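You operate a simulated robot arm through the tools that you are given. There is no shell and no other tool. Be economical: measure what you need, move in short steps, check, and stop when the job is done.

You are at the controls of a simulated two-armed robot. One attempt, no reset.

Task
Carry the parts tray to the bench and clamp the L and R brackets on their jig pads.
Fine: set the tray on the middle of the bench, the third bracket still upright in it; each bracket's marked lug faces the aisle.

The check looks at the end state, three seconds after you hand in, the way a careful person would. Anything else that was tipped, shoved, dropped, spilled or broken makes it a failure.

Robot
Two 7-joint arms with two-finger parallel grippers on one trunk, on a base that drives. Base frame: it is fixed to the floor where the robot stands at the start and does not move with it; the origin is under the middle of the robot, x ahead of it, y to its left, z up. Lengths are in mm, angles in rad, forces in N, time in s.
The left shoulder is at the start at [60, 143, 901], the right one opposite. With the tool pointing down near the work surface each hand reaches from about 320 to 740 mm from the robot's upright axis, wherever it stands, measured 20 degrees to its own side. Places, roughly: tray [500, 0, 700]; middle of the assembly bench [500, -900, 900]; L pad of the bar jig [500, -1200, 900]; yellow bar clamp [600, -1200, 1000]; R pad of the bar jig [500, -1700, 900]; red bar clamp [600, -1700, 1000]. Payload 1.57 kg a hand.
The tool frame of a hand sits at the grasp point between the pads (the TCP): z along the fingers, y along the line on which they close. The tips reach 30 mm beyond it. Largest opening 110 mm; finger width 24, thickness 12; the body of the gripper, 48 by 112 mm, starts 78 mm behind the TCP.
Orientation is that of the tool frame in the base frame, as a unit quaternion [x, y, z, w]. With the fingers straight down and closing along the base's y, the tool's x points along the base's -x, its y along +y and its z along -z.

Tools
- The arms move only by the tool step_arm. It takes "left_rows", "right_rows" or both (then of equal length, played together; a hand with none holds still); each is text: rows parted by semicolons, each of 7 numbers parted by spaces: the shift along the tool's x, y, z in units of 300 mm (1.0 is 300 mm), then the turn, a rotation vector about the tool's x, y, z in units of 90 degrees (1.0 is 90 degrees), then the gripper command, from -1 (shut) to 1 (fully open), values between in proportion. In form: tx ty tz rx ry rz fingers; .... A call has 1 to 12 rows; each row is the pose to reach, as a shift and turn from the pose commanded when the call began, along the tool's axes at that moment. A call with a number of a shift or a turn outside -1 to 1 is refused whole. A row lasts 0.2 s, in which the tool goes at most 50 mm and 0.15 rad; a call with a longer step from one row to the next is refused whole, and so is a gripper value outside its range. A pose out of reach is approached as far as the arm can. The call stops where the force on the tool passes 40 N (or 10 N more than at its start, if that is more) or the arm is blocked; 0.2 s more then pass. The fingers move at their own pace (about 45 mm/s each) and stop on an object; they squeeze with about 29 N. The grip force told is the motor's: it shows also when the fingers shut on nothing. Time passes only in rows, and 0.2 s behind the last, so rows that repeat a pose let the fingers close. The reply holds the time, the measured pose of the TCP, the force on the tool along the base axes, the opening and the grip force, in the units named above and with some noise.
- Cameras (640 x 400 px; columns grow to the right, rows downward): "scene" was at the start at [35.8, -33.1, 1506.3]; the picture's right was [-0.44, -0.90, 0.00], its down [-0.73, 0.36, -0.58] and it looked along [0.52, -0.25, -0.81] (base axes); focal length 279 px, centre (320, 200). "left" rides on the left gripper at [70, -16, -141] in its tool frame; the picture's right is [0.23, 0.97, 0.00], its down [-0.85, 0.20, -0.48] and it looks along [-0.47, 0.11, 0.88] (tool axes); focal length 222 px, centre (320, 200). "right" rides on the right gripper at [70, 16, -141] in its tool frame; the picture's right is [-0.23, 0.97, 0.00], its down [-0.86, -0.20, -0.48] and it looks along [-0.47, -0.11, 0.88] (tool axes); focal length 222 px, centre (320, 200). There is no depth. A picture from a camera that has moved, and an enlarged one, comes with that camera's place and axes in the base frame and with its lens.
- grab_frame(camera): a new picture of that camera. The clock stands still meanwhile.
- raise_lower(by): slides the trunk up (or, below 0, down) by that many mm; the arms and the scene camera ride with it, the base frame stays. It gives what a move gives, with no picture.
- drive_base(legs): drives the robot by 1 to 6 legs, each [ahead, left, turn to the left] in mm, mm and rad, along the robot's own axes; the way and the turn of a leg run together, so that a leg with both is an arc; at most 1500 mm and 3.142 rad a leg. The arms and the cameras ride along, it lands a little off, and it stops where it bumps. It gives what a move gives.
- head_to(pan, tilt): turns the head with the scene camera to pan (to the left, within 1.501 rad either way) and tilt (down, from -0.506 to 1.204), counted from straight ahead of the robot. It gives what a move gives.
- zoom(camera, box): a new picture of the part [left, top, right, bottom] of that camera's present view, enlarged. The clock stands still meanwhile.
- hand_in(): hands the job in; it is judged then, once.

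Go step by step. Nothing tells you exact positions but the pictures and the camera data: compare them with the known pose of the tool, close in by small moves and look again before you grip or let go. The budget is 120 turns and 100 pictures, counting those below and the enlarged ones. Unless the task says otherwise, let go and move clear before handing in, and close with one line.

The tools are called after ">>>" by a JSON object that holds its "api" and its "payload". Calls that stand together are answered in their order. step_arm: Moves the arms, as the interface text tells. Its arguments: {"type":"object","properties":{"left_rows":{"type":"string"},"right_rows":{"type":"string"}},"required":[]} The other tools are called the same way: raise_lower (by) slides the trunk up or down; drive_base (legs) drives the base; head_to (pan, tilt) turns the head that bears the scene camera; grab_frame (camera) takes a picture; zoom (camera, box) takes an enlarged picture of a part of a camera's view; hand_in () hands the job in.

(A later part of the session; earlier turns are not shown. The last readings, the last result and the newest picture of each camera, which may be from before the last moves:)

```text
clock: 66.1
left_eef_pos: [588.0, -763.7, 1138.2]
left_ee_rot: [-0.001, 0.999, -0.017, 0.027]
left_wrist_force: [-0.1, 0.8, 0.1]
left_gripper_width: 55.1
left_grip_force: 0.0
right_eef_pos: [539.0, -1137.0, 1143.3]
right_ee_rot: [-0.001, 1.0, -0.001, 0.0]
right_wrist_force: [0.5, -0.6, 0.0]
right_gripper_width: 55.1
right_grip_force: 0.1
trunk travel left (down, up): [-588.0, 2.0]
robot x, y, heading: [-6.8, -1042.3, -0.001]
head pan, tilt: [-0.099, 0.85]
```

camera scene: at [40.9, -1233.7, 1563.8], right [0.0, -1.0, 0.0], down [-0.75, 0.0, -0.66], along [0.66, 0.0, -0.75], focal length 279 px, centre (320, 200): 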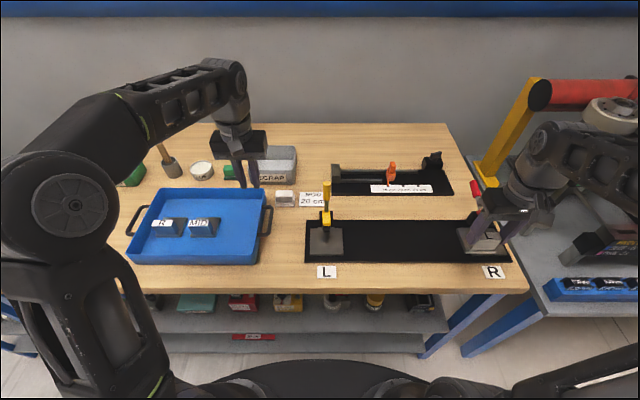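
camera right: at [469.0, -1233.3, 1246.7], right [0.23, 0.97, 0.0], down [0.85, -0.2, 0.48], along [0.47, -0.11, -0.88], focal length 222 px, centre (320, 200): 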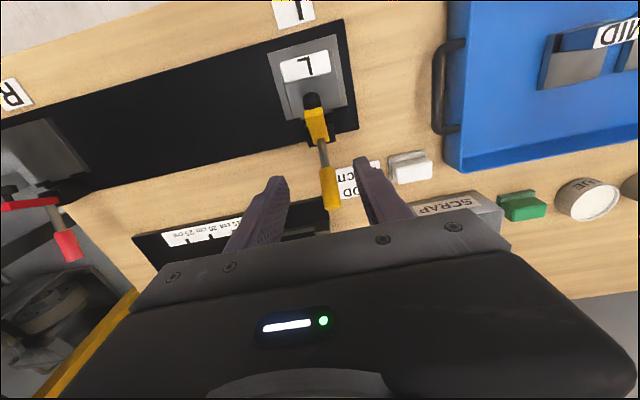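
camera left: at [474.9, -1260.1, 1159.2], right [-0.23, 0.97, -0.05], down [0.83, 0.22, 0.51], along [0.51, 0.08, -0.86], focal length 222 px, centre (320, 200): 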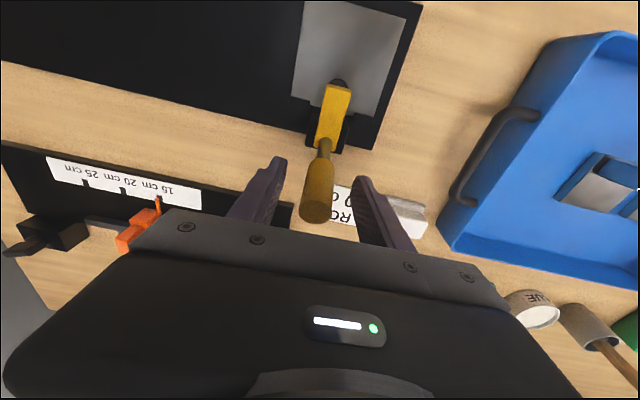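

>>> {"api": "step_arm", "payload": {"right_rows": "0 -0.13 0.03 0 0 0 0;-0.03 -0.26 0.06 0 0 0 0;-0.06 -0.378 0.08 0 0 0 0;-0.147 -0.378 0.15 0 0 0 0;-0.147 -0.378 0.177 0 0 0 0;-0.147 -0.378 0.177 0 0 0 0"}}

>>> {"api": "grab_frame", "payload": {"camera": "right"}}

```text
clock: 67.5
left_eef_pos: [588.0, -761.7, 1136.7]
left_ee_rot: [-0.001, 1.0, -0.016, 0.027]
left_wrist_force: [-0.6, 0.3, 0.3]
left_gripper_width: 55.2
left_grip_force: 0.0
right_eef_pos: [586.3, -1250.9, 1090.8]
right_ee_rot: [0.0, 1.0, -0.002, 0.0]
right_wrist_force: [1.2, 0.0, 0.4]
right_gripper_width: 55.3
right_grip_force: 0.0
trunk travel left (down, up): [-588.0, 2.0]
robot x, y, heading: [-7.3, -1039.0, 0.004]
head pan, tilt: [-0.099, 0.85]
```

```text
31 pictures are left
camera right: at [516.0, -1233.5, 1233.0], right [0.23, 0.97, 0.0], down [0.86, -0.2, 0.48], along [0.47, -0.11, -0.88], focal length 222 px, centre (320, 200)
```

right: 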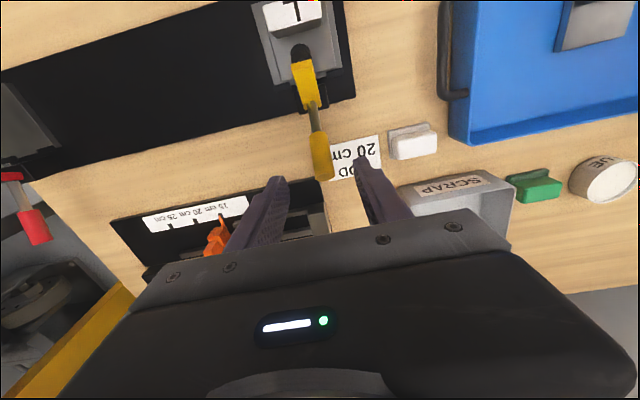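

>>> {"api": "step_arm", "payload": {"right_rows": "0.003 0.006 0.1 0 0 0 0;0.007 0.006 0.2 0 0 0 0;0.007 0.006 0.287 0 0 0 0;0.007 0.006 0.287 0 0 0 0"}}

>>> {"api": "grab_frame", "payload": {"camera": "right"}}

```text
clock: 68.5
left_eef_pos: [587.8, -762.7, 1137.8]
left_ee_rot: [-0.001, 1.0, -0.017, 0.027]
left_wrist_force: [-0.1, -0.4, 0.9]
left_gripper_width: 55.0
left_grip_force: 0.0
right_eef_pos: [583.1, -1248.9, 1004.2]
right_ee_rot: [0.001, 1.0, -0.002, 0.001]
right_wrist_force: [0.3, 0.1, 1.0]
right_gripper_width: 55.0
right_grip_force: 0.0
trunk travel left (down, up): [-588.0, 2.0]
robot x, y, heading: [-7.5, -1042.6, 0.004]
head pan, tilt: [-0.099, 0.85]
```

```text
30 pictures are left
camera right: at [513.0, -1232.6, 1145.8], right [0.23, 0.97, 0.0], down [0.86, -0.2, 0.48], along [0.47, -0.11, -0.88], focal length 222 px, centre (320, 200)
```

right: 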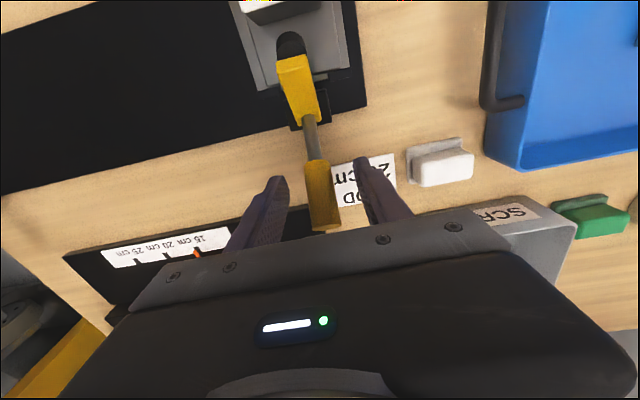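

The handle is between the fingers. I grip and swing it up and forward to clamp.

>>> {"api": "step_arm", "payload": {"right_rows": "0 0 0 0 0 0 -1;0 0 0 0 0 0 -1;0 0 0 0 0 0 -1;0.022 0 -0.019 0 0 0 -1;0.043 0 -0.035 0 0 0 -1;0.067 0 -0.048 0 0 0 -1;0.09 0 -0.058 0 0 0 -1;0.112 0 -0.065 0 0 0 -1;0.133 0 -0.07 0 0 0 -1;0.133 0 -0.07 0 0 0 -1"}}

>>> {"api": "zoom", "payload": {"camera": "scene", "box": [280, 120, 450, 270]}}

```text
clock: 70.7
left_eef_pos: [590.1, -764.6, 1137.9]
left_ee_rot: [0.001, 1.0, -0.016, 0.026]
left_wrist_force: [0.7, -0.5, -0.6]
left_gripper_width: 55.0
left_grip_force: 0.0
right_eef_pos: [542.7, -1249.6, 1025.5]
right_ee_rot: [0.0, 1.0, -0.002, 0.001]
right_wrist_force: [16.6, -14.1, 4.4]
right_gripper_width: 21.7
right_grip_force: 35.3
trunk travel left (down, up): [-588.0, 2.0]
robot x, y, heading: [-5.5, -1038.9, -0.0]
head pan, tilt: [-0.099, 0.85]
```

```text
2.67 times, centred on (365, 195) of scene
camera zoom: at [42.7, -1052.5, 1601.8], right [-0.1, -1.0, 0.0], down [-0.75, 0.07, -0.66], along [0.66, -0.06, -0.75], focal length 744 px, centre (200, 213)
```

zoom: 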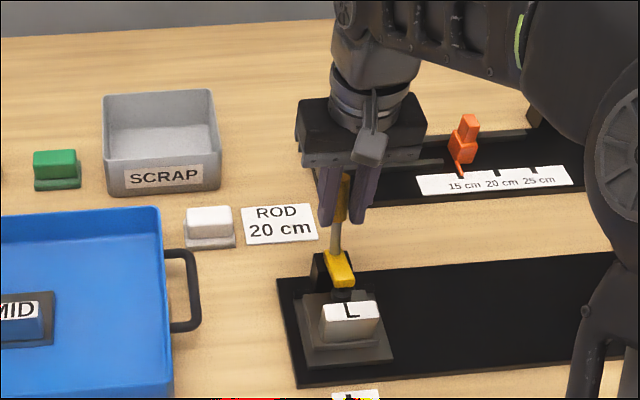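

The arm is down behind the lug, with the handle resisting at 17 N. I push about 8 mm further to be sure it is home, then release.

>>> {"api": "step_arm", "payload": {"right_rows": "0.014 0 -0.002 0 0 0 -1;0.028 0 -0.002 0 0 0 -1;0.028 0 -0.002 0 0 0 -1"}}

>>> {"api": "step_arm", "payload": {"right_rows": "0 0 0 0 0 0 0;0 0 0 0 0 0 0;0 0 -0.12 0 0 0 0;0 0 -0.26 0 0 0 0;0 0 -0.32 0 0 0 0;0 0.13 -0.32 0 0 0 0;0 0.26 -0.32 0 0 0 0;0 0.39 -0.32 0 0 0 0"}}

>>> {"api": "zoom", "payload": {"camera": "scene", "box": [280, 120, 450, 270]}}

```text
clock: 71.5
left_eef_pos: [587.9, -763.1, 1138.3]
left_ee_rot: [-0.001, 0.999, -0.017, 0.028]
left_wrist_force: [-0.2, -0.6, 0.1]
left_gripper_width: 54.9
left_grip_force: 0.1
right_eef_pos: [531.4, -1246.7, 1024.1]
right_ee_rot: [-0.002, 1.0, -0.001, -0.002]
right_wrist_force: [0.3, -0.2, -0.2]
right_gripper_width: 0.0
right_grip_force: 20.8
trunk travel left (down, up): [-588.0, 2.0]
robot x, y, heading: [-8.0, -1040.7, 0.002]
head pan, tilt: [-0.099, 0.85]
```

```text
clock: 73.3
left_eef_pos: [588.3, -761.7, 1137.8]
left_ee_rot: [0.0, 1.0, -0.017, 0.026]
left_wrist_force: [0.1, 0.0, 0.0]
left_gripper_width: 55.0
left_grip_force: 0.1
right_eef_pos: [533.9, -1129.3, 1122.7]
right_ee_rot: [0.0, 1.0, -0.002, 0.0]
right_wrist_force: [-0.2, 0.3, -0.2]
right_gripper_width: 55.1
right_grip_force: 0.1
trunk travel left (down, up): [-588.0, 2.0]
robot x, y, heading: [-6.3, -1040.1, 0.004]
head pan, tilt: [-0.099, 0.85]
```

```text
2.67 times, centred on (365, 195) of scene
camera zoom: at [40.9, -1049.2, 1601.8], right [-0.1, -1.0, 0.0], down [-0.75, 0.07, -0.66], along [0.66, -0.07, -0.75], focal length 744 px, centre (200, 213)
```

zoom: 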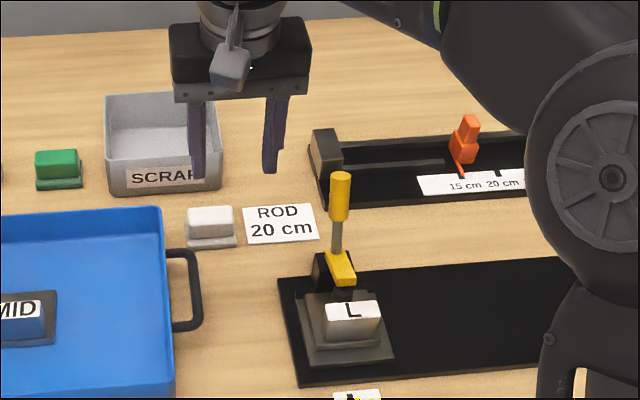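

>>> {"api": "zoom", "payload": {"camera": "scene", "box": [350, 180, 400, 225]}}

>>> {"api": "grab_frame", "payload": {"camera": "right"}}

```text
8.89 times, centred on (375, 202) of scene
camera zoom: at [40.9, -1049.2, 1601.8], right [-0.1, -1.0, 0.0], down [-0.75, 0.07, -0.66], along [0.66, -0.07, -0.75], focal length 2478 px, centre (-169, 178)
```

zoom: 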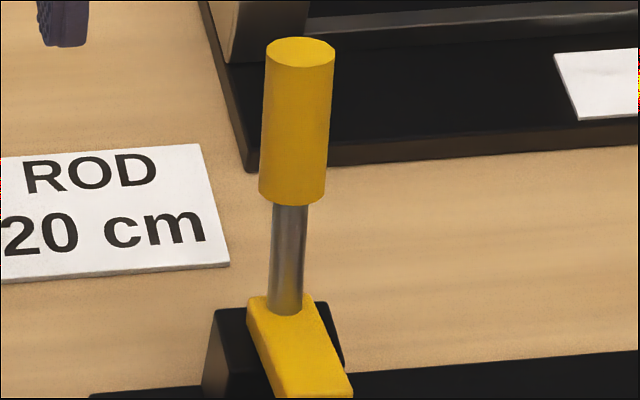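

```text
26 pictures are left
camera right: at [463.3, -1112.1, 1263.5], right [0.23, 0.97, 0.0], down [0.86, -0.2, 0.48], along [0.47, -0.11, -0.88], focal length 222 px, centre (320, 200)
```

right: 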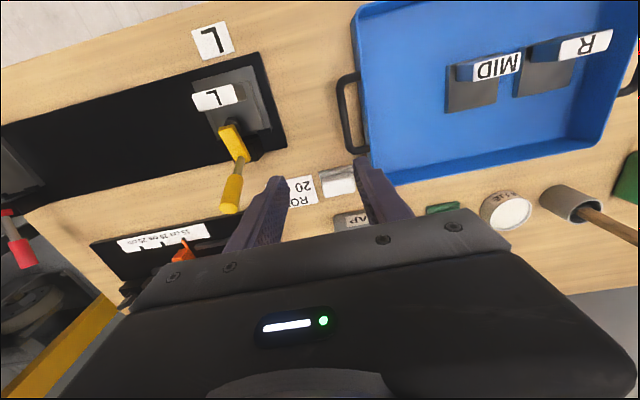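

>>> {"api": "zoom", "payload": {"camera": "right", "box": [170, 50, 290, 220]}}

```text
2.35 times, centred on (230, 135) of right
camera zoom: at [463.3, -1112.1, 1263.5], right [0.23, 0.97, 0.0], down [0.86, -0.2, 0.48], along [0.47, -0.11, -0.88], focal length 523 px, centre (532, 353)
```

zoom: 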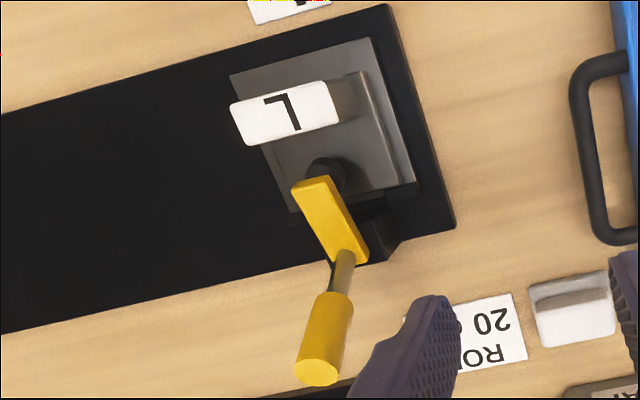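

The clamp's foot rests on the plate behind the lug. To be sure it is home, I press the handle from behind with shut fingers.

>>> {"api": "step_arm", "payload": {"right_rows": "-0.06 -0.05 0.06 0 0 0 -1;-0.12 -0.12 0.12 0 0 0 -1;-0.18 -0.17 0.19 0 0 0 -1;-0.233 -0.203 0.25 0 0 0 -1;-0.233 -0.203 0.25 0 0 0 -1;-0.233 -0.3 0.25 0 0 0 -1;-0.233 -0.403 0.25 0 0 0 -1;-0.18 -0.403 0.25 0 0 0 -1;-0.15 -0.403 0.25 0 0 0 -1;-0.135 -0.403 0.25 0 0 0 -1;-0.12 -0.403 0.25 0 0 0 -1"}}

>>> {"api": "zoom", "payload": {"camera": "scene", "box": [290, 120, 440, 260]}}

```text
clock: 75.7
left_eef_pos: [588.2, -762.8, 1138.9]
left_ee_rot: [0.0, 0.999, -0.016, 0.027]
left_wrist_force: [-1.2, 0.1, -0.2]
left_gripper_width: 55.1
left_grip_force: 0.0
right_eef_pos: [571.0, -1252.9, 1048.2]
right_ee_rot: [-0.001, 1.0, -0.002, -0.001]
right_wrist_force: [-0.1, -0.8, 0.2]
right_gripper_width: 0.0
right_grip_force: 21.1
trunk travel left (down, up): [-588.0, 2.0]
robot x, y, heading: [-2.2, -1041.7, 0.0]
head pan, tilt: [-0.099, 0.85]
```

```text
2.86 times, centred on (365, 190) of scene
camera zoom: at [40.7, -1050.5, 1601.8], right [-0.1, -1.0, 0.0], down [-0.75, 0.07, -0.66], along [0.66, -0.06, -0.75], focal length 797 px, centre (191, 229)
```

zoom: 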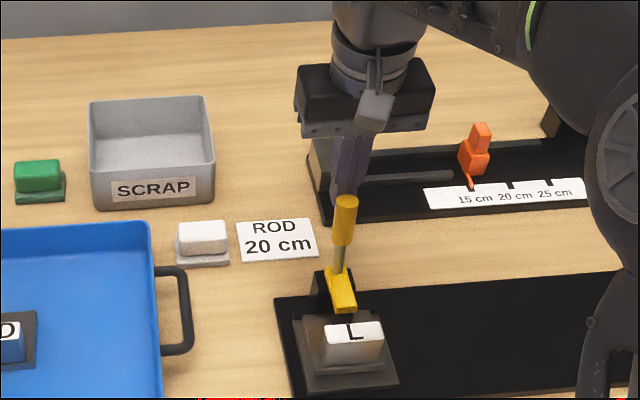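

>>> {"api": "step_arm", "payload": {"right_rows": "0.017 0 0 0 0 0 -1;0.034 0 0 0 0 0 -1;0.05 0 0 0 0 0 -1;0.06 0 0 0 0 0 -1;0.06 0 0 0 0 0 -1"}}

```text
clock: 76.5
left_eef_pos: [590.2, -762.7, 1136.5]
left_ee_rot: [-0.001, 1.0, -0.016, 0.026]
left_wrist_force: [-1.0, -0.4, -0.7]
left_gripper_width: 55.0
left_grip_force: 0.1
right_eef_pos: [564.1, -1253.5, 1049.2]
right_ee_rot: [0.0, 1.0, 0.0, 0.013]
right_wrist_force: [21.7, 0.0, -5.4]
right_gripper_width: 0.0
right_grip_force: 21.2
trunk travel left (down, up): [-588.0, 2.0]
robot x, y, heading: [-4.3, -1044.0, 0.002]
head pan, tilt: [-0.099, 0.85]
stopped in row 3 (right hand): the force on the tool passed its limit (the readings are from after the stop); the commanded pose is now the measured one
```

The handle held firm at over 40 N, so L is clamped. I retreat the hand and drive left to fetch R.

>>> {"api": "step_arm", "payload": {"right_rows": "-0.06 0 0 0 0 0 -1;-0.06 0 -0.1 0 0 0 -1;-0.03 0 -0.22 0 0 0 -1;0.03 0.1 -0.27 0 0 0 0;0.1 0.2 -0.27 0 0 0 0.25;0.16 0.3 -0.27 0 0 0 0.25;0.2 0.4 -0.27 0 0 0 0.25;0.2 0.4 -0.27 0 0 0 0.25"}}

>>> {"api": "drive_base", "payload": {"legs": [[0, 340, 0]]}}

>>> {"api": "grab_frame", "payload": {"camera": "right"}}

```text
clock: 78.3
left_eef_pos: [588.3, -762.6, 1137.0]
left_ee_rot: [-0.001, 0.999, -0.016, 0.027]
left_wrist_force: [-0.1, 0.3, 0.4]
left_gripper_width: 55.1
left_grip_force: 0.1
right_eef_pos: [501.8, -1133.1, 1128.8]
right_ee_rot: [0.0, 1.0, -0.001, 0.01]
right_wrist_force: [-0.3, 0.2, 0.2]
right_gripper_width: 68.8
right_grip_force: 0.0
trunk travel left (down, up): [-588.0, 2.0]
robot x, y, heading: [-5.1, -1042.9, 0.002]
head pan, tilt: [-0.099, 0.85]
```

```text
clock: 80.6
left_eef_pos: [587.2, -419.0, 1136.6]
left_ee_rot: [-0.001, 0.999, -0.017, 0.027]
left_wrist_force: [0.0, 0.4, -0.5]
left_gripper_width: 54.9
left_grip_force: 0.1
right_eef_pos: [499.7, -788.4, 1127.7]
right_ee_rot: [0.0, 1.0, -0.002, 0.009]
right_wrist_force: [0.9, 0.4, 0.3]
right_gripper_width: 68.5
right_grip_force: 0.0
trunk travel left (down, up): [-588.0, 2.0]
robot x, y, heading: [-7.7, -699.0, 0.001]
head pan, tilt: [-0.099, 0.85]
```

```text
23 pictures are left
camera right: at [426.6, -772.6, 1268.7], right [0.23, 0.97, 0.0], down [0.85, -0.2, 0.5], along [0.48, -0.11, -0.87], focal length 222 px, centre (320, 200)
```

right: 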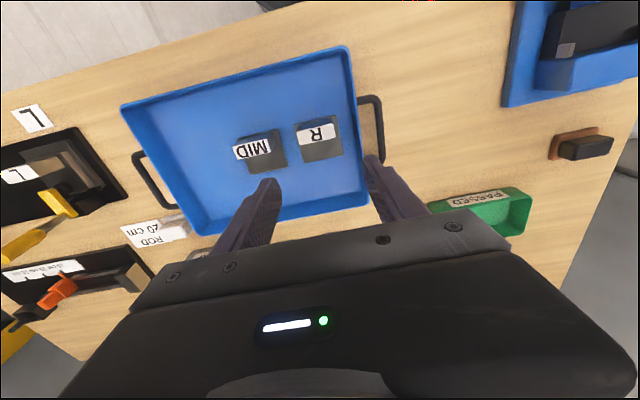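

R's lug is near (500, -794). I descend to above it and look once more.

>>> {"api": "step_arm", "payload": {"right_rows": "0 -0.007 0.13 0 0.004 0 0.25;-0.003 -0.014 0.26 0 0.008 0 0.25;-0.005 -0.02 0.38 0 0.0115 0 0.25;-0.005 -0.02 0.38 0 0.0115 0 0.25"}}

>>> {"api": "zoom", "payload": {"camera": "right", "box": [230, 90, 410, 220]}}

```text
clock: 81.6
left_eef_pos: [587.0, -420.4, 1137.3]
left_ee_rot: [-0.001, 0.999, -0.016, 0.028]
left_wrist_force: [-0.5, -0.7, -0.2]
left_gripper_width: 54.7
left_grip_force: 0.1
right_eef_pos: [503.6, -799.2, 1013.6]
right_ee_rot: [-0.001, 1.0, -0.001, 0.001]
right_wrist_force: [-0.2, -0.2, -0.1]
right_gripper_width: 68.9
right_grip_force: 0.0
trunk travel left (down, up): [-588.0, 2.0]
robot x, y, heading: [-5.9, -697.8, 0.003]
head pan, tilt: [-0.099, 0.85]
```

```text
3.08 times, centred on (320, 155) of right
camera zoom: at [434.5, -782.1, 1155.2], right [0.23, 0.97, 0.0], down [0.85, -0.2, 0.48], along [0.47, -0.11, -0.88], focal length 684 px, centre (320, 338)
```

zoom: 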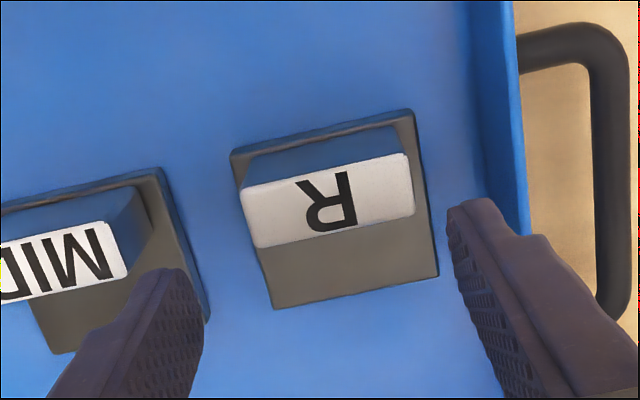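

R's lug top centre is (502, -795.5, ~936). I descend around it.

>>> {"api": "step_arm", "payload": {"right_rows": "0.008 0.01 0.1 0 0 0 0.2;0.008 0.01 0.18 0 0 0 0.2;0.008 0.01 0.225 0 0 0 0.2;0.008 0.01 0.225 0 0 0 0.2"}}

>>> {"api": "zoom", "payload": {"camera": "right", "box": [230, 110, 410, 250]}}

```text
clock: 82.6
left_eef_pos: [586.7, -419.2, 1136.4]
left_ee_rot: [-0.001, 0.999, -0.017, 0.028]
left_wrist_force: [0.2, 0.4, -0.9]
left_gripper_width: 55.1
left_grip_force: 0.2
right_eef_pos: [502.5, -795.0, 947.0]
right_ee_rot: [0.0, 1.0, -0.001, 0.001]
right_wrist_force: [0.2, 0.1, 0.0]
right_gripper_width: 66.2
right_grip_force: 0.1
trunk travel left (down, up): [-588.0, 2.0]
robot x, y, heading: [-7.8, -700.1, 0.004]
head pan, tilt: [-0.099, 0.85]
```

```text
2.86 times, centred on (320, 180) of right
camera zoom: at [432.5, -778.9, 1087.9], right [0.23, 0.97, 0.0], down [0.85, -0.2, 0.48], along [0.47, -0.11, -0.88], focal length 635 px, centre (320, 257)
```

zoom: 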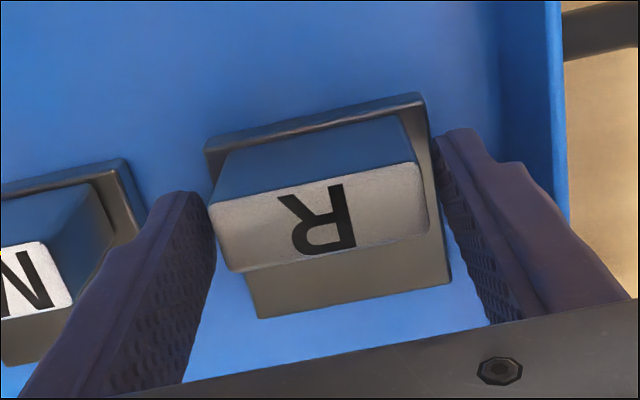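

Good. I close, lift, and draw the hand back toward the aisle before driving.

>>> {"api": "step_arm", "payload": {"right_rows": "0 0 0.01 0 0 0 0.2;0 0 0.01 0 0 0 -1;0 0 0.01 0 0 0 -1;0 0 0.01 0 0 0 -1;0 0 0.01 0 0 0 -1;0 0 -0.05 0 0 0 -1;0 0 -0.15 0 0 0 -1;0 0 -0.28 0 0 0 -1;0.1 0 -0.38 0 0 0 -1;0.22 0 -0.38 0 0 0 -1;0.34 0 -0.38 0 0 0 -1;0.38 0 -0.38 0 0 0 -1"}}

>>> {"api": "grab_frame", "payload": {"camera": "scene"}}

```text
clock: 85.2
left_eef_pos: [588.5, -419.8, 1137.9]
left_ee_rot: [-0.002, 0.999, -0.017, 0.027]
left_wrist_force: [0.3, 0.6, 0.0]
left_gripper_width: 55.1
left_grip_force: 0.1
right_eef_pos: [386.7, -796.3, 1060.2]
right_ee_rot: [-0.001, 1.0, -0.002, 0.0]
right_wrist_force: [1.0, -0.9, -4.1]
right_gripper_width: 55.9
right_grip_force: 29.6
trunk travel left (down, up): [-588.0, 2.0]
robot x, y, heading: [-6.9, -696.5, -0.001]
head pan, tilt: [-0.099, 0.85]
```

```text
20 pictures are left
camera scene: at [41.2, -708.2, 1601.7], right [-0.1, -1.0, 0.0], down [-0.75, 0.07, -0.66], along [0.66, -0.06, -0.75], focal length 279 px, centre (320, 200)
```

scene: 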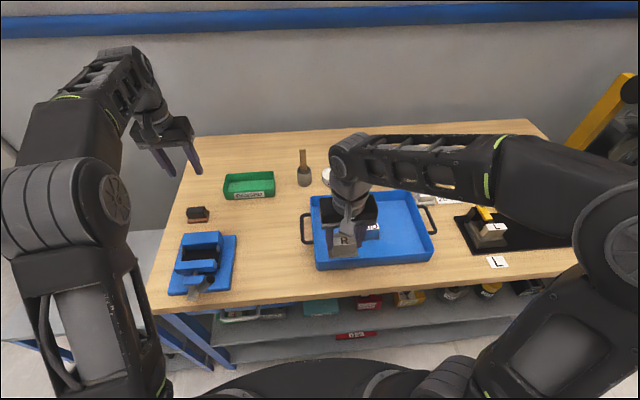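

R is held level. I drive right about 785 mm toward the R pad.

>>> {"api": "drive_base", "payload": {"legs": [[0, -785, 0]]}}

>>> {"api": "head_to", "payload": {"pan": -0.25, "tilt": 0.85}}

>>> {"api": "grab_frame", "payload": {"camera": "scene"}}

>>> {"api": "grab_frame", "payload": {"camera": "right"}}

```text
clock: 89.4
left_eef_pos: [589.9, -1207.2, 1137.4]
left_ee_rot: [0.005, 0.999, -0.017, 0.026]
left_wrist_force: [0.2, 0.4, 0.8]
left_gripper_width: 55.1
left_grip_force: 0.1
right_eef_pos: [383.9, -1580.5, 1059.9]
right_ee_rot: [0.005, 1.0, -0.002, 0.001]
right_wrist_force: [0.5, 0.5, -3.9]
right_gripper_width: 55.7
right_grip_force: 28.9
trunk travel left (down, up): [-588.0, 2.0]
robot x, y, heading: [-9.4, -1477.9, -0.007]
head pan, tilt: [-0.099, 0.85]
```

```text
clock: 90.1
left_eef_pos: [588.8, -1207.4, 1139.2]
left_ee_rot: [0.004, 1.0, -0.016, 0.027]
left_wrist_force: [0.2, 0.3, -0.8]
left_gripper_width: 54.8
left_grip_force: 0.0
right_eef_pos: [383.9, -1581.0, 1060.4]
right_ee_rot: [0.004, 1.0, -0.002, 0.001]
right_wrist_force: [-0.4, 0.0, -3.8]
right_gripper_width: 55.4
right_grip_force: 28.7
trunk travel left (down, up): [-588.0, 2.0]
robot x, y, heading: [-10.0, -1479.1, -0.01]
head pan, tilt: [-0.25, 0.85]
```

```text
19 pictures are left
camera scene: at [36.5, -1499.6, 1601.8], right [-0.25, -0.97, 0.0], down [-0.73, 0.19, -0.66], along [0.64, -0.17, -0.75], focal length 279 px, centre (320, 200)
```

scene: 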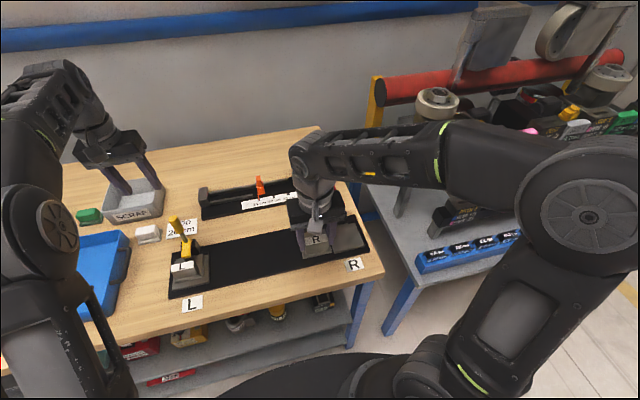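

```text
18 pictures are left
camera right: at [313.6, -1563.0, 1201.7], right [0.24, 0.97, 0.0], down [0.85, -0.21, 0.48], along [0.47, -0.12, -0.88], focal length 222 px, centre (320, 200)
```

right: 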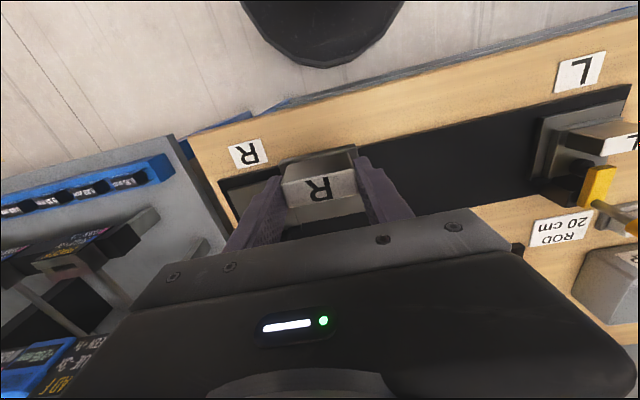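

>>> {"api": "zoom", "payload": {"camera": "right", "box": [210, 120, 400, 245]}}

>>> {"api": "zoom", "payload": {"camera": "scene", "box": [270, 170, 390, 280]}}

```text
3.20 times, centred on (305, 182) of right
camera zoom: at [313.6, -1563.0, 1201.7], right [0.24, 0.97, 0.0], down [0.85, -0.21, 0.48], along [0.47, -0.12, -0.88], focal length 711 px, centre (368, 256)
```

zoom: 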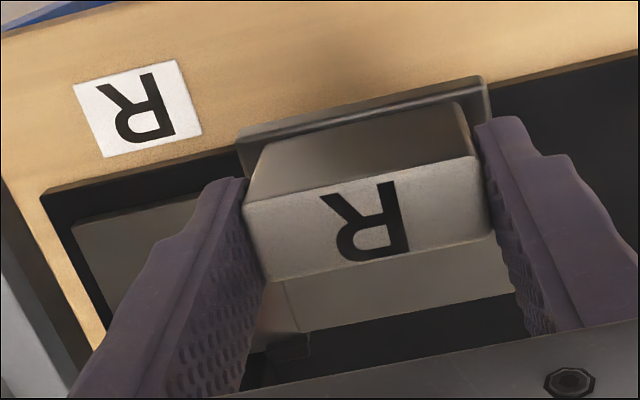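

```text
3.64 times, centred on (330, 225) of scene
camera zoom: at [36.5, -1499.6, 1601.8], right [-0.25, -0.97, 0.0], down [-0.73, 0.19, -0.66], along [0.64, -0.17, -0.75], focal length 1014 px, centre (284, 109)
```

zoom: 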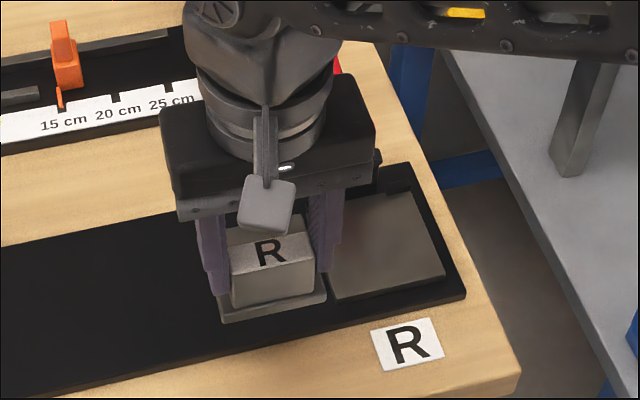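

R pad centre measures (467, -1688.5), and the held plate is 14 mm ahead of the TCP. I go in front of the R pad and down low.

>>> {"api": "step_arm", "payload": {"right_rows": "-0.01 -0.12 0 0 0 0 -1;-0.02 -0.24 0 0 0 0 -1;-0.03 -0.363 0 0 0 0 -1;-0.03 -0.363 0.1 0 0 0 -1;-0.03 -0.363 0.2 0 0 0 -1;-0.03 -0.363 0.3 0 0 0 -1;-0.03 -0.363 0.3 0 0 0 -1"}}

>>> {"api": "grab_frame", "payload": {"camera": "right"}}

```text
clock: 91.7
left_eef_pos: [588.5, -1207.1, 1137.8]
left_ee_rot: [0.005, 0.999, -0.017, 0.027]
left_wrist_force: [0.6, 1.0, -0.1]
left_gripper_width: 55.0
left_grip_force: 0.1
right_eef_pos: [391.4, -1691.8, 971.4]
right_ee_rot: [0.005, 1.0, -0.001, 0.001]
right_wrist_force: [-0.7, 0.7, -3.4]
right_gripper_width: 55.5
right_grip_force: 28.9
trunk travel left (down, up): [-588.0, 2.0]
robot x, y, heading: [-10.0, -1480.2, -0.008]
head pan, tilt: [-0.25, 0.85]
```

```text
15 pictures are left
camera right: at [321.1, -1674.5, 1112.3], right [0.24, 0.97, 0.0], down [0.85, -0.21, 0.48], along [0.47, -0.12, -0.88], focal length 222 px, centre (320, 200)
```

right: 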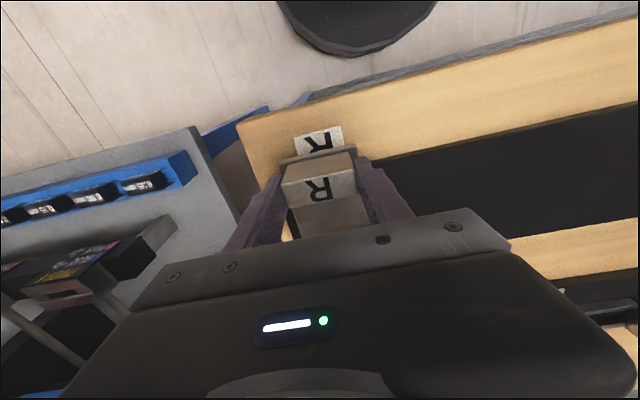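

>>> {"api": "step_arm", "payload": {"right_rows": "0 0.005 0.015 0 0 0 -1;-0.05 0.005 0.015 0 0 0 -1;-0.1 0.005 0.015 0 0 0 -1;-0.14 0.005 0.015 0 0 0 -1;-0.175 0.005 0.015 0 0 0 -1;-0.205 0.005 0.015 0 0 0 -1;-0.205 0.005 0.015 0 0 0 -1"}}

>>> {"api": "zoom", "payload": {"camera": "right", "box": [240, 100, 400, 250]}}

```text
clock: 93.3
left_eef_pos: [588.2, -1206.6, 1137.9]
left_ee_rot: [0.005, 0.999, -0.017, 0.027]
left_wrist_force: [-1.0, -0.3, 0.9]
left_gripper_width: 55.0
left_grip_force: 0.0
right_eef_pos: [451.4, -1688.1, 966.6]
right_ee_rot: [0.005, 1.0, 0.0, 0.0]
right_wrist_force: [1.0, 0.3, -5.4]
right_gripper_width: 55.5
right_grip_force: 29.1
trunk travel left (down, up): [-588.0, 2.0]
robot x, y, heading: [-10.6, -1477.9, -0.008]
head pan, tilt: [-0.25, 0.85]
```

```text
2.67 times, centred on (320, 175) of right
camera zoom: at [382.2, -1670.8, 1106.9], right [0.24, 0.97, 0.0], down [0.85, -0.21, 0.48], along [0.47, -0.12, -0.88], focal length 592 px, centre (320, 267)
```

zoom: 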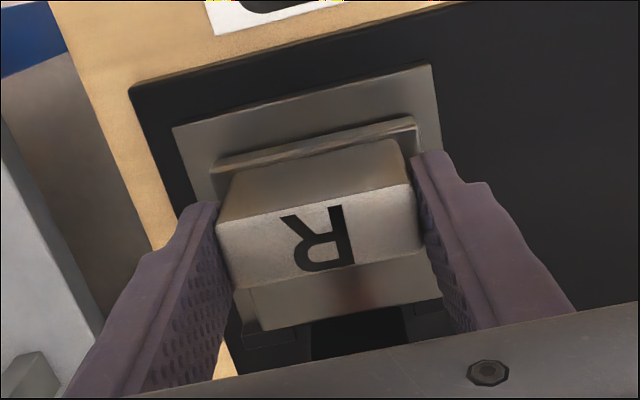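

Well centred and no contact yet. I lower gently to seat it.

>>> {"api": "step_arm", "payload": {"right_rows": "0 -0.002 0.012 0 0 0 -1;0 -0.003 0.024 0 0 0 -1;0 -0.003 0.034 0 0 0 -1;0 -0.003 0.034 0 0 0 -1"}}

```text
clock: 94.3
left_eef_pos: [588.4, -1205.5, 1137.9]
left_ee_rot: [0.005, 0.999, -0.016, 0.027]
left_wrist_force: [-0.5, 0.4, -0.8]
left_gripper_width: 54.8
left_grip_force: 0.1
right_eef_pos: [452.9, -1688.1, 956.1]
right_ee_rot: [0.006, 1.0, -0.001, 0.003]
right_wrist_force: [1.2, -0.2, 18.5]
right_gripper_width: 55.8
right_grip_force: 28.9
trunk travel left (down, up): [-588.0, 2.0]
robot x, y, heading: [-8.6, -1479.3, -0.009]
head pan, tilt: [-0.25, 0.85]
```

Seated with 18 N. I release, rise clear and look.

>>> {"api": "step_arm", "payload": {"right_rows": "0 0 0 0 0 0 0.25;0 0 0 0 0 0 0.25;0 0 0 0 0 0 0.25;0 0 -0.08 0 0 0 0.25;0.05 0 -0.2 0 0 0 0.25;0.1 0 -0.35 0 0 0 0.25;0.1 0 -0.46 0 0 0 0.25;0.1 0 -0.46 0 0 0 0.25"}}

>>> {"api": "grab_frame", "payload": {"camera": "right"}}

>>> {"api": "zoom", "payload": {"camera": "scene", "box": [270, 120, 430, 280]}}

```text
clock: 96.1
left_eef_pos: [589.0, -1206.0, 1137.5]
left_ee_rot: [0.005, 1.0, -0.016, 0.027]
left_wrist_force: [-0.2, -0.1, -0.2]
left_gripper_width: 54.9
left_grip_force: 0.0
right_eef_pos: [423.9, -1689.8, 1096.4]
right_ee_rot: [0.005, 1.0, -0.001, 0.0]
right_wrist_force: [-0.1, 0.9, -0.1]
right_gripper_width: 68.7
right_grip_force: 0.0
trunk travel left (down, up): [-588.0, 2.0]
robot x, y, heading: [-8.8, -1479.1, -0.013]
head pan, tilt: [-0.25, 0.85]
```

```text
13 pictures are left
camera right: at [353.7, -1672.5, 1238.2], right [0.24, 0.97, 0.0], down [0.85, -0.21, 0.48], along [0.47, -0.12, -0.88], focal length 222 px, centre (320, 200)
```

right: 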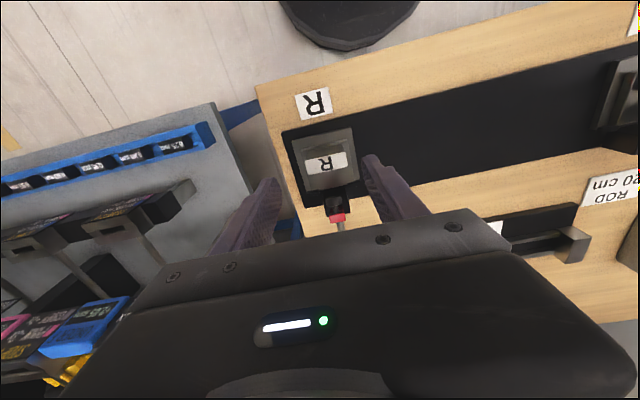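

```text
2.50 times, centred on (350, 200) of scene
camera zoom: at [36.0, -1499.7, 1601.8], right [-0.26, -0.97, 0.0], down [-0.73, 0.19, -0.66], along [0.64, -0.17, -0.75], focal length 697 px, centre (245, 200)
```

zoom: 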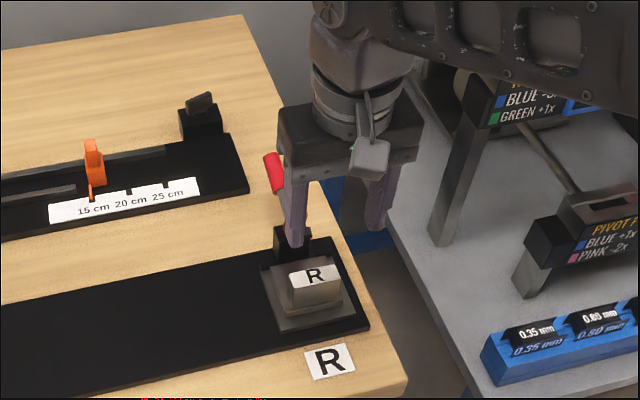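

R sits centred on its pad, with the lug toward the aisle. The red handle still points back. I move the right hand above it.

>>> {"api": "step_arm", "payload": {"right_rows": "-0.14 0 0 0 0 0 0;-0.28 0 0 0 0 0 0;-0.42 0 0 0 0 0 0;-0.5 0 0.03 0 0 0 0;-0.57 0 0.07 0 0 0 0;-0.57 0 0.07 0 0 0 0"}}

>>> {"api": "grab_frame", "payload": {"camera": "right"}}

```text
clock: 97.5
left_eef_pos: [588.6, -1206.5, 1138.6]
left_ee_rot: [0.005, 0.999, -0.017, 0.027]
left_wrist_force: [-0.7, 0.4, 0.4]
left_gripper_width: 55.0
left_grip_force: 0.0
right_eef_pos: [594.0, -1688.5, 1073.2]
right_ee_rot: [0.005, 1.0, 0.0, 0.001]
right_wrist_force: [0.0, 0.2, 0.4]
right_gripper_width: 55.2
right_grip_force: 0.1
trunk travel left (down, up): [-588.0, 2.0]
robot x, y, heading: [-9.7, -1479.0, -0.008]
head pan, tilt: [-0.25, 0.85]
```

```text
11 pictures are left
camera right: at [523.6, -1672.0, 1214.3], right [0.24, 0.97, 0.0], down [0.85, -0.21, 0.48], along [0.47, -0.12, -0.88], focal length 222 px, centre (320, 200)
```

right: 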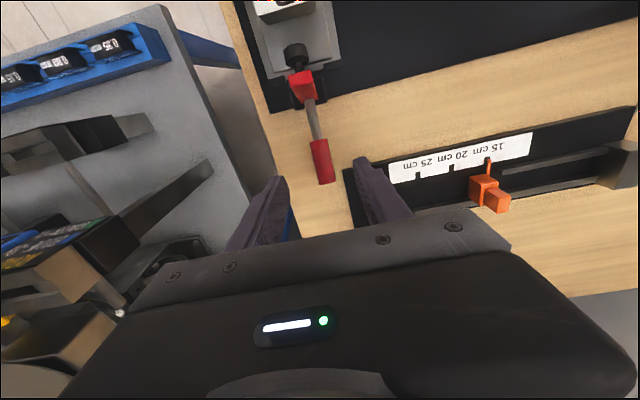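

The handle spans x 581–622 at y≈-1690. I descend astride it and check.

>>> {"api": "step_arm", "payload": {"right_rows": "-0.01 -0.005 0.1 0 0 0 0;-0.02 -0.005 0.2 0 0 0 0;-0.02 -0.005 0.29 0 0 0 0;-0.02 -0.005 0.29 0 0 0 0"}}

>>> {"api": "grab_frame", "payload": {"camera": "right"}}

```text
clock: 98.5
left_eef_pos: [588.1, -1205.5, 1137.3]
left_ee_rot: [0.004, 0.999, -0.017, 0.027]
left_wrist_force: [1.0, -0.3, 0.2]
left_gripper_width: 55.1
left_grip_force: 0.1
right_eef_pos: [599.2, -1692.4, 985.5]
right_ee_rot: [0.005, 1.0, 0.0, 0.0]
right_wrist_force: [0.3, -0.5, -0.3]
right_gripper_width: 55.0
right_grip_force: 0.0
trunk travel left (down, up): [-588.0, 2.0]
robot x, y, heading: [-9.9, -1480.7, -0.011]
head pan, tilt: [-0.25, 0.85]
```

```text
10 pictures are left
camera right: at [529.0, -1674.3, 1126.4], right [0.24, 0.97, 0.0], down [0.85, -0.21, 0.48], along [0.47, -0.12, -0.88], focal length 222 px, centre (320, 200)
```

right: 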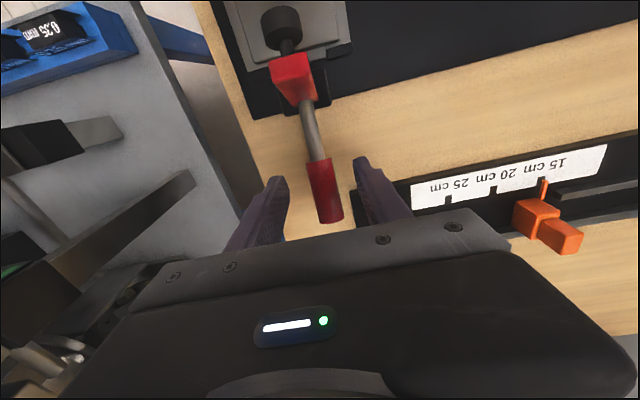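

I grip and swing the red handle up along its arc.

>>> {"api": "step_arm", "payload": {"right_rows": "0 0 0 0 0 0 -1;0 0 0 0 0 0 -1;0 0 0 0 0 0 -1;0.011 0 -0.02 0 0 0 -1;0.023 0 -0.04 0 0 0 -1;0.053 0 -0.073 0 0 0 -1;0.07 0 -0.09 0 0 0 -1;0.087 0 -0.103 0 0 0 -1;0.127 0 -0.123 0 0 0 -1;0.145 0 -0.131 0 0 0 -1;0.162 0 -0.137 0 0 0 -1;0.175 0 -0.14 0 0 0 -1"}}

>>> {"api": "zoom", "payload": {"camera": "scene", "box": [270, 120, 430, 280]}}

```text
clock: 101.1
left_eef_pos: [589.6, -1205.9, 1138.5]
left_ee_rot: [0.005, 0.999, -0.017, 0.027]
left_wrist_force: [0.8, 0.2, -0.6]
left_gripper_width: 54.9
left_grip_force: 0.0
right_eef_pos: [546.2, -1692.7, 1028.6]
right_ee_rot: [0.006, 1.0, -0.002, 0.001]
right_wrist_force: [0.2, -0.4, -0.5]
right_gripper_width: 0.0
right_grip_force: 21.4
trunk travel left (down, up): [-588.0, 2.0]
robot x, y, heading: [-8.5, -1479.3, -0.007]
head pan, tilt: [-0.25, 0.85]
```

```text
2.50 times, centred on (350, 200) of scene
camera zoom: at [36.0, -1499.7, 1601.8], right [-0.26, -0.97, 0.0], down [-0.73, 0.19, -0.66], along [0.64, -0.17, -0.75], focal length 697 px, centre (245, 200)
```

zoom: 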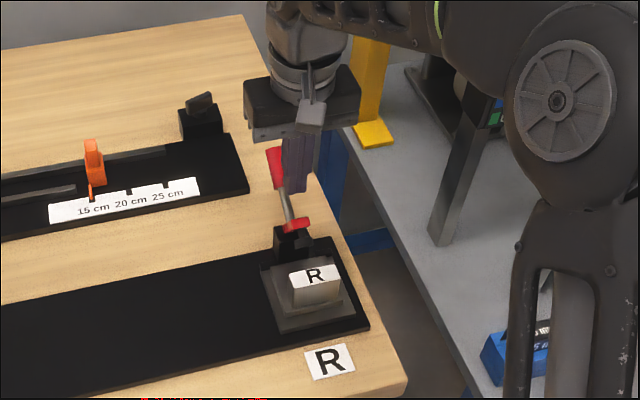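

The grip slipped off, leaving the handle half raised. I go around it and get behind it with shut fingers to push it home.

>>> {"api": "step_arm", "payload": {"right_rows": "0.02 0.08 -0.02 0 0 0 -1;0 0.18 -0.02 0 0 0 -1;-0.15 0.18 -0.02 0 0 0 -1;-0.3 0.18 -0.02 0 0 0 -1;-0.32 0.18 -0.02 0 0 0 -1;-0.32 0.09 -0.02 0 0 0 -1;-0.32 0.005 -0.02 0 0 0 -1;-0.32 0.005 -0.02 0 0 0 -1"}}

>>> {"api": "zoom", "payload": {"camera": "scene", "box": [270, 120, 430, 280]}}

```text
clock: 102.9
left_eef_pos: [588.0, -1207.3, 1136.8]
left_ee_rot: [0.005, 0.999, -0.016, 0.027]
left_wrist_force: [0.7, -0.6, 0.4]
left_gripper_width: 55.1
left_grip_force: 0.0
right_eef_pos: [644.5, -1690.9, 1034.3]
right_ee_rot: [0.005, 1.0, -0.001, 0.001]
right_wrist_force: [0.1, 0.1, 0.3]
right_gripper_width: 0.1
right_grip_force: 21.4
trunk travel left (down, up): [-588.0, 2.0]
robot x, y, heading: [-8.9, -1479.9, -0.013]
head pan, tilt: [-0.25, 0.85]
```

```text
2.50 times, centred on (350, 200) of scene
camera zoom: at [36.3, -1499.4, 1601.8], right [-0.26, -0.97, 0.0], down [-0.73, 0.19, -0.66], along [0.64, -0.17, -0.75], focal length 697 px, centre (245, 200)
```

zoom: 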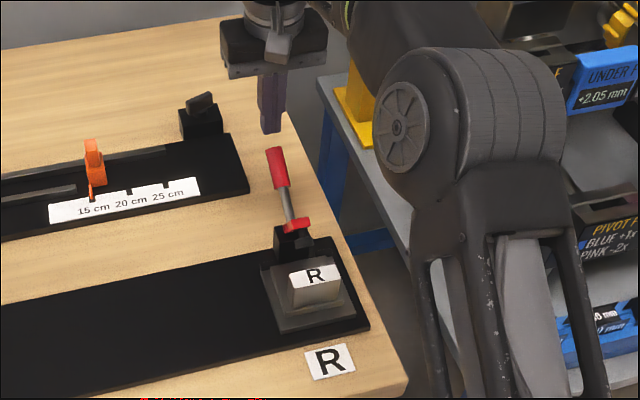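

The fingers are behind the red handle, whose end is near (611, 1005). I push forward, rising along its arc until the force limit.

>>> {"api": "step_arm", "payload": {"right_rows": "0 0 0.055 0 0 0 -1;0.045 0 0.055 0 0 0 -1;0.088 0 0.04 0 0 0 -1;0.132 0 0.02 0 0 0 -1;0.175 0 0 0 0 0 -1;0.215 0 -0.02 0 0 0 -1;0.248 0 -0.035 0 0 0 -1;0.275 0 -0.045 0 0 0 -1;0.295 0 -0.045 0 0 0 -1;0.295 0 -0.045 0 0 0 -1"}}

>>> {"api": "zoom", "payload": {"camera": "scene", "box": [270, 120, 430, 280]}}

```text
clock: 103.4
left_eef_pos: [587.1, -1205.9, 1137.0]
left_ee_rot: [0.004, 0.999, -0.017, 0.028]
left_wrist_force: [0.8, -0.3, 0.4]
left_gripper_width: 54.8
left_grip_force: 0.1
right_eef_pos: [643.7, -1690.8, 1027.2]
right_ee_rot: [0.005, 1.0, -0.001, 0.018]
right_wrist_force: [5.6, -0.9, 5.2]
right_gripper_width: 0.0
right_grip_force: 21.7
trunk travel left (down, up): [-588.0, 2.0]
robot x, y, heading: [-8.8, -1479.2, -0.011]
head pan, tilt: [-0.25, 0.85]
stopped in row 2 (right hand): the force on the tool passed its limit (the readings are from after the stop); the commanded pose is now the measured one
```

```text
2.50 times, centred on (350, 200) of scene
camera zoom: at [35.1, -1499.8, 1601.8], right [-0.25, -0.97, 0.0], down [-0.73, 0.19, -0.66], along [0.64, -0.17, -0.75], focal length 697 px, centre (245, 200)
```

zoom: 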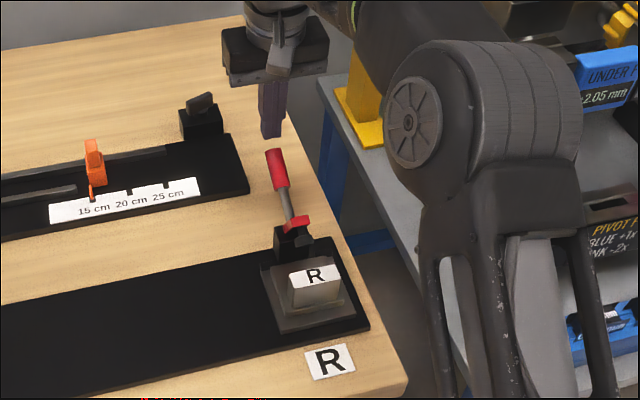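

I landed on the handle's end. I step further back, go lower, and push again.

>>> {"api": "step_arm", "payload": {"right_rows": "-0.04 0 -0.02 0 0.012 0 -1;-0.09 0 -0.01 0 0.023 0 -1;-0.09 0 0.06 0 0.023 0 -1;-0.04 0 0.06 0 0.023 0 -1;0 0 0.06 0 0.023 0 -1;0.045 0 0.055 0 0.023 0 -1;0.09 0 0.04 0 0.023 0 -1;0.133 0 0.02 0 0.023 0 -1;0.177 0 -0.005 0 0.023 0 -1;0.217 0 -0.03 0 0.023 0 -1;0.25 0 -0.055 0 0.023 0 -1;0.275 0 -0.07 0 0.023 0 -1"}}

>>> {"api": "zoom", "payload": {"camera": "scene", "box": [270, 120, 430, 280]}}

```text
clock: 105.1
left_eef_pos: [588.5, -1205.9, 1137.9]
left_ee_rot: [0.004, 0.999, -0.017, 0.027]
left_wrist_force: [-0.3, -0.3, 0.3]
left_gripper_width: 55.1
left_grip_force: 0.0
right_eef_pos: [619.9, -1690.2, 1020.3]
right_ee_rot: [0.004, 1.0, 0.0, 0.009]
right_wrist_force: [3.7, 1.1, 4.6]
right_gripper_width: 0.1
right_grip_force: 21.6
right hand out of reach, approached as far as the arm can: row 2, 3
trunk travel left (down, up): [-588.0, 2.0]
robot x, y, heading: [-5.3, -1475.5, -0.003]
head pan, tilt: [-0.25, 0.85]
stopped in row 8 (right hand): the force on the tool passed its limit (the readings are from after the stop); the commanded pose is now the measured one
```

```text
2.50 times, centred on (350, 200) of scene
camera zoom: at [36.7, -1499.6, 1601.5], right [-0.25, -0.97, 0.0], down [-0.73, 0.19, -0.66], along [0.64, -0.17, -0.75], focal length 697 px, centre (245, 200)
```

zoom: 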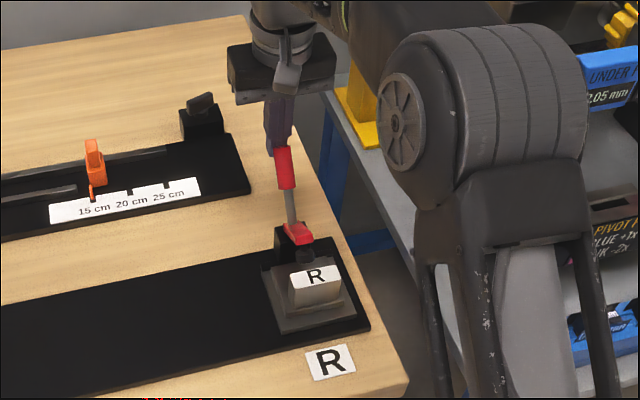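

The handle is moving, with the arm coming down. I continue along the arc with more rise.

>>> {"api": "step_arm", "payload": {"right_rows": "0.02 0 -0.03 0 0 0 -1;0.045 0 -0.05 0 0 0 -1;0.075 0 -0.065 0 0 0 -1;0.105 0 -0.077 0 0 0 -1;0.135 0 -0.085 0 0 0 -1;0.165 0 -0.09 0 0 0 -1;0.185 0 -0.092 0 0 0 -1;0.2 0 -0.092 0 0 0 -1"}}

>>> {"api": "zoom", "payload": {"camera": "scene", "box": [270, 120, 430, 280]}}

```text
clock: 106.9
left_eef_pos: [593.3, -1204.1, 1134.8]
left_ee_rot: [0.004, 1.0, -0.016, 0.026]
left_wrist_force: [0.4, -0.3, 0.3]
left_gripper_width: 55.1
left_grip_force: 0.0
right_eef_pos: [565.3, -1690.8, 1045.7]
right_ee_rot: [0.006, 1.0, 0.0, 0.013]
right_wrist_force: [33.2, 0.1, 5.6]
right_gripper_width: 0.1
right_grip_force: 21.1
trunk travel left (down, up): [-588.0, 2.0]
robot x, y, heading: [-5.9, -1480.2, -0.005]
head pan, tilt: [-0.25, 0.85]
```

```text
2.50 times, centred on (350, 200) of scene
camera zoom: at [42.7, -1499.3, 1601.8], right [-0.25, -0.97, 0.0], down [-0.73, 0.19, -0.66], along [0.64, -0.17, -0.75], focal length 697 px, centre (245, 200)
```

zoom: 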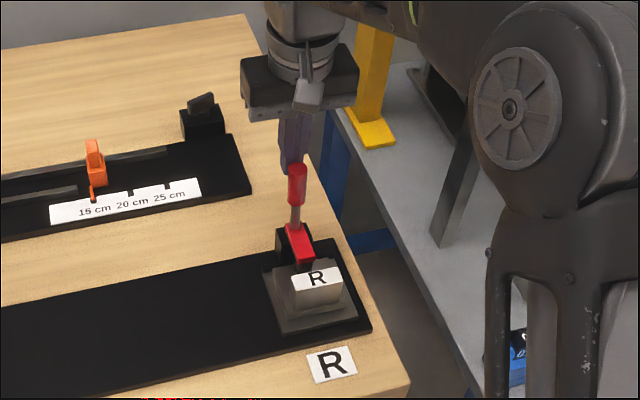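

The handle is at the same end position as L's, holding 33 N, so R is clamped. I withdraw the hand up and back.

>>> {"api": "step_arm", "payload": {"right_rows": "-0.05 0 0 0 0 0 -1;-0.08 0 -0.05 0 0 0 -1;-0.05 0 -0.18 0 0 0 -1;0 0 -0.28 0 0 0 -1;0.1 0.05 -0.29 0 0 0 -1;0.25 0.1 -0.29 0 0 0 -1;0.4 0.15 -0.29 0 0 0 -1;0.5 0.15 -0.29 0 0 0 -1"}}

>>> {"api": "drive_base", "payload": {"legs": [[-250, 0, 0]]}}

>>> {"api": "head_to", "payload": {"pan": 0.2, "tilt": 0.6}}

>>> {"api": "grab_frame", "payload": {"camera": "scene"}}

```text
clock: 108.7
left_eef_pos: [588.2, -1205.9, 1138.5]
left_ee_rot: [0.004, 0.999, -0.016, 0.027]
left_wrist_force: [0.7, 1.0, -0.2]
left_gripper_width: 55.0
left_grip_force: 0.0
right_eef_pos: [405.8, -1643.2, 1130.1]
right_ee_rot: [0.005, 1.0, 0.0, 0.008]
right_wrist_force: [0.3, 0.3, 0.7]
right_gripper_width: 0.2
right_grip_force: 21.3
trunk travel left (down, up): [-588.0, 2.0]
robot x, y, heading: [-8.9, -1479.4, -0.005]
head pan, tilt: [-0.25, 0.85]
```

```text
clock: 110.5
left_eef_pos: [338.9, -1203.7, 1138.7]
left_ee_rot: [0.006, 0.999, -0.017, 0.027]
left_wrist_force: [0.2, -0.2, 0.0]
left_gripper_width: 55.3
left_grip_force: 0.1
right_eef_pos: [154.2, -1641.4, 1129.1]
right_ee_rot: [0.007, 1.0, -0.001, 0.009]
right_wrist_force: [-1.6, 0.1, 0.6]
right_gripper_width: 0.0
right_grip_force: 21.4
trunk travel left (down, up): [-588.0, 2.0]
robot x, y, heading: [-258.0, -1478.9, -0.016]
head pan, tilt: [-0.25, 0.85]
```

```text
clock: 111.5
left_eef_pos: [338.8, -1204.7, 1138.2]
left_ee_rot: [0.006, 0.999, -0.016, 0.027]
left_wrist_force: [-0.3, 0.0, -0.1]
left_gripper_width: 55.0
left_grip_force: 0.1
right_eef_pos: [154.3, -1642.1, 1129.7]
right_ee_rot: [0.007, 1.0, -0.001, 0.008]
right_wrist_force: [0.5, 0.4, -0.2]
right_gripper_width: 0.1
right_grip_force: 21.4
trunk travel left (down, up): [-588.0, 2.0]
robot x, y, heading: [-259.1, -1472.6, -0.013]
head pan, tilt: [0.201, 0.6]
```

```text
4 pictures are left
camera scene: at [-202.4, -1460.9, 1622.7], right [0.19, -0.98, 0.0], down [-0.56, -0.11, -0.82], along [0.81, 0.16, -0.57], focal length 279 px, centre (320, 200)
```

scene: 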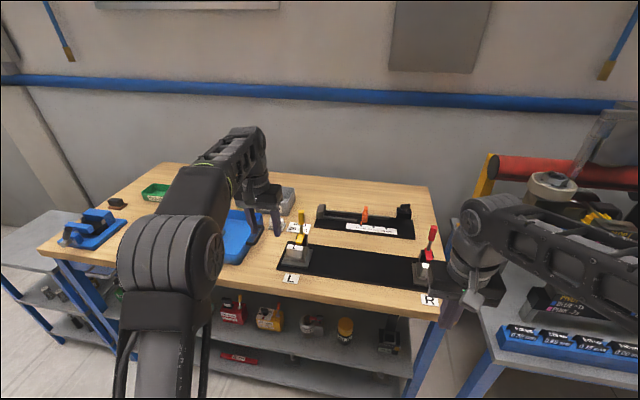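

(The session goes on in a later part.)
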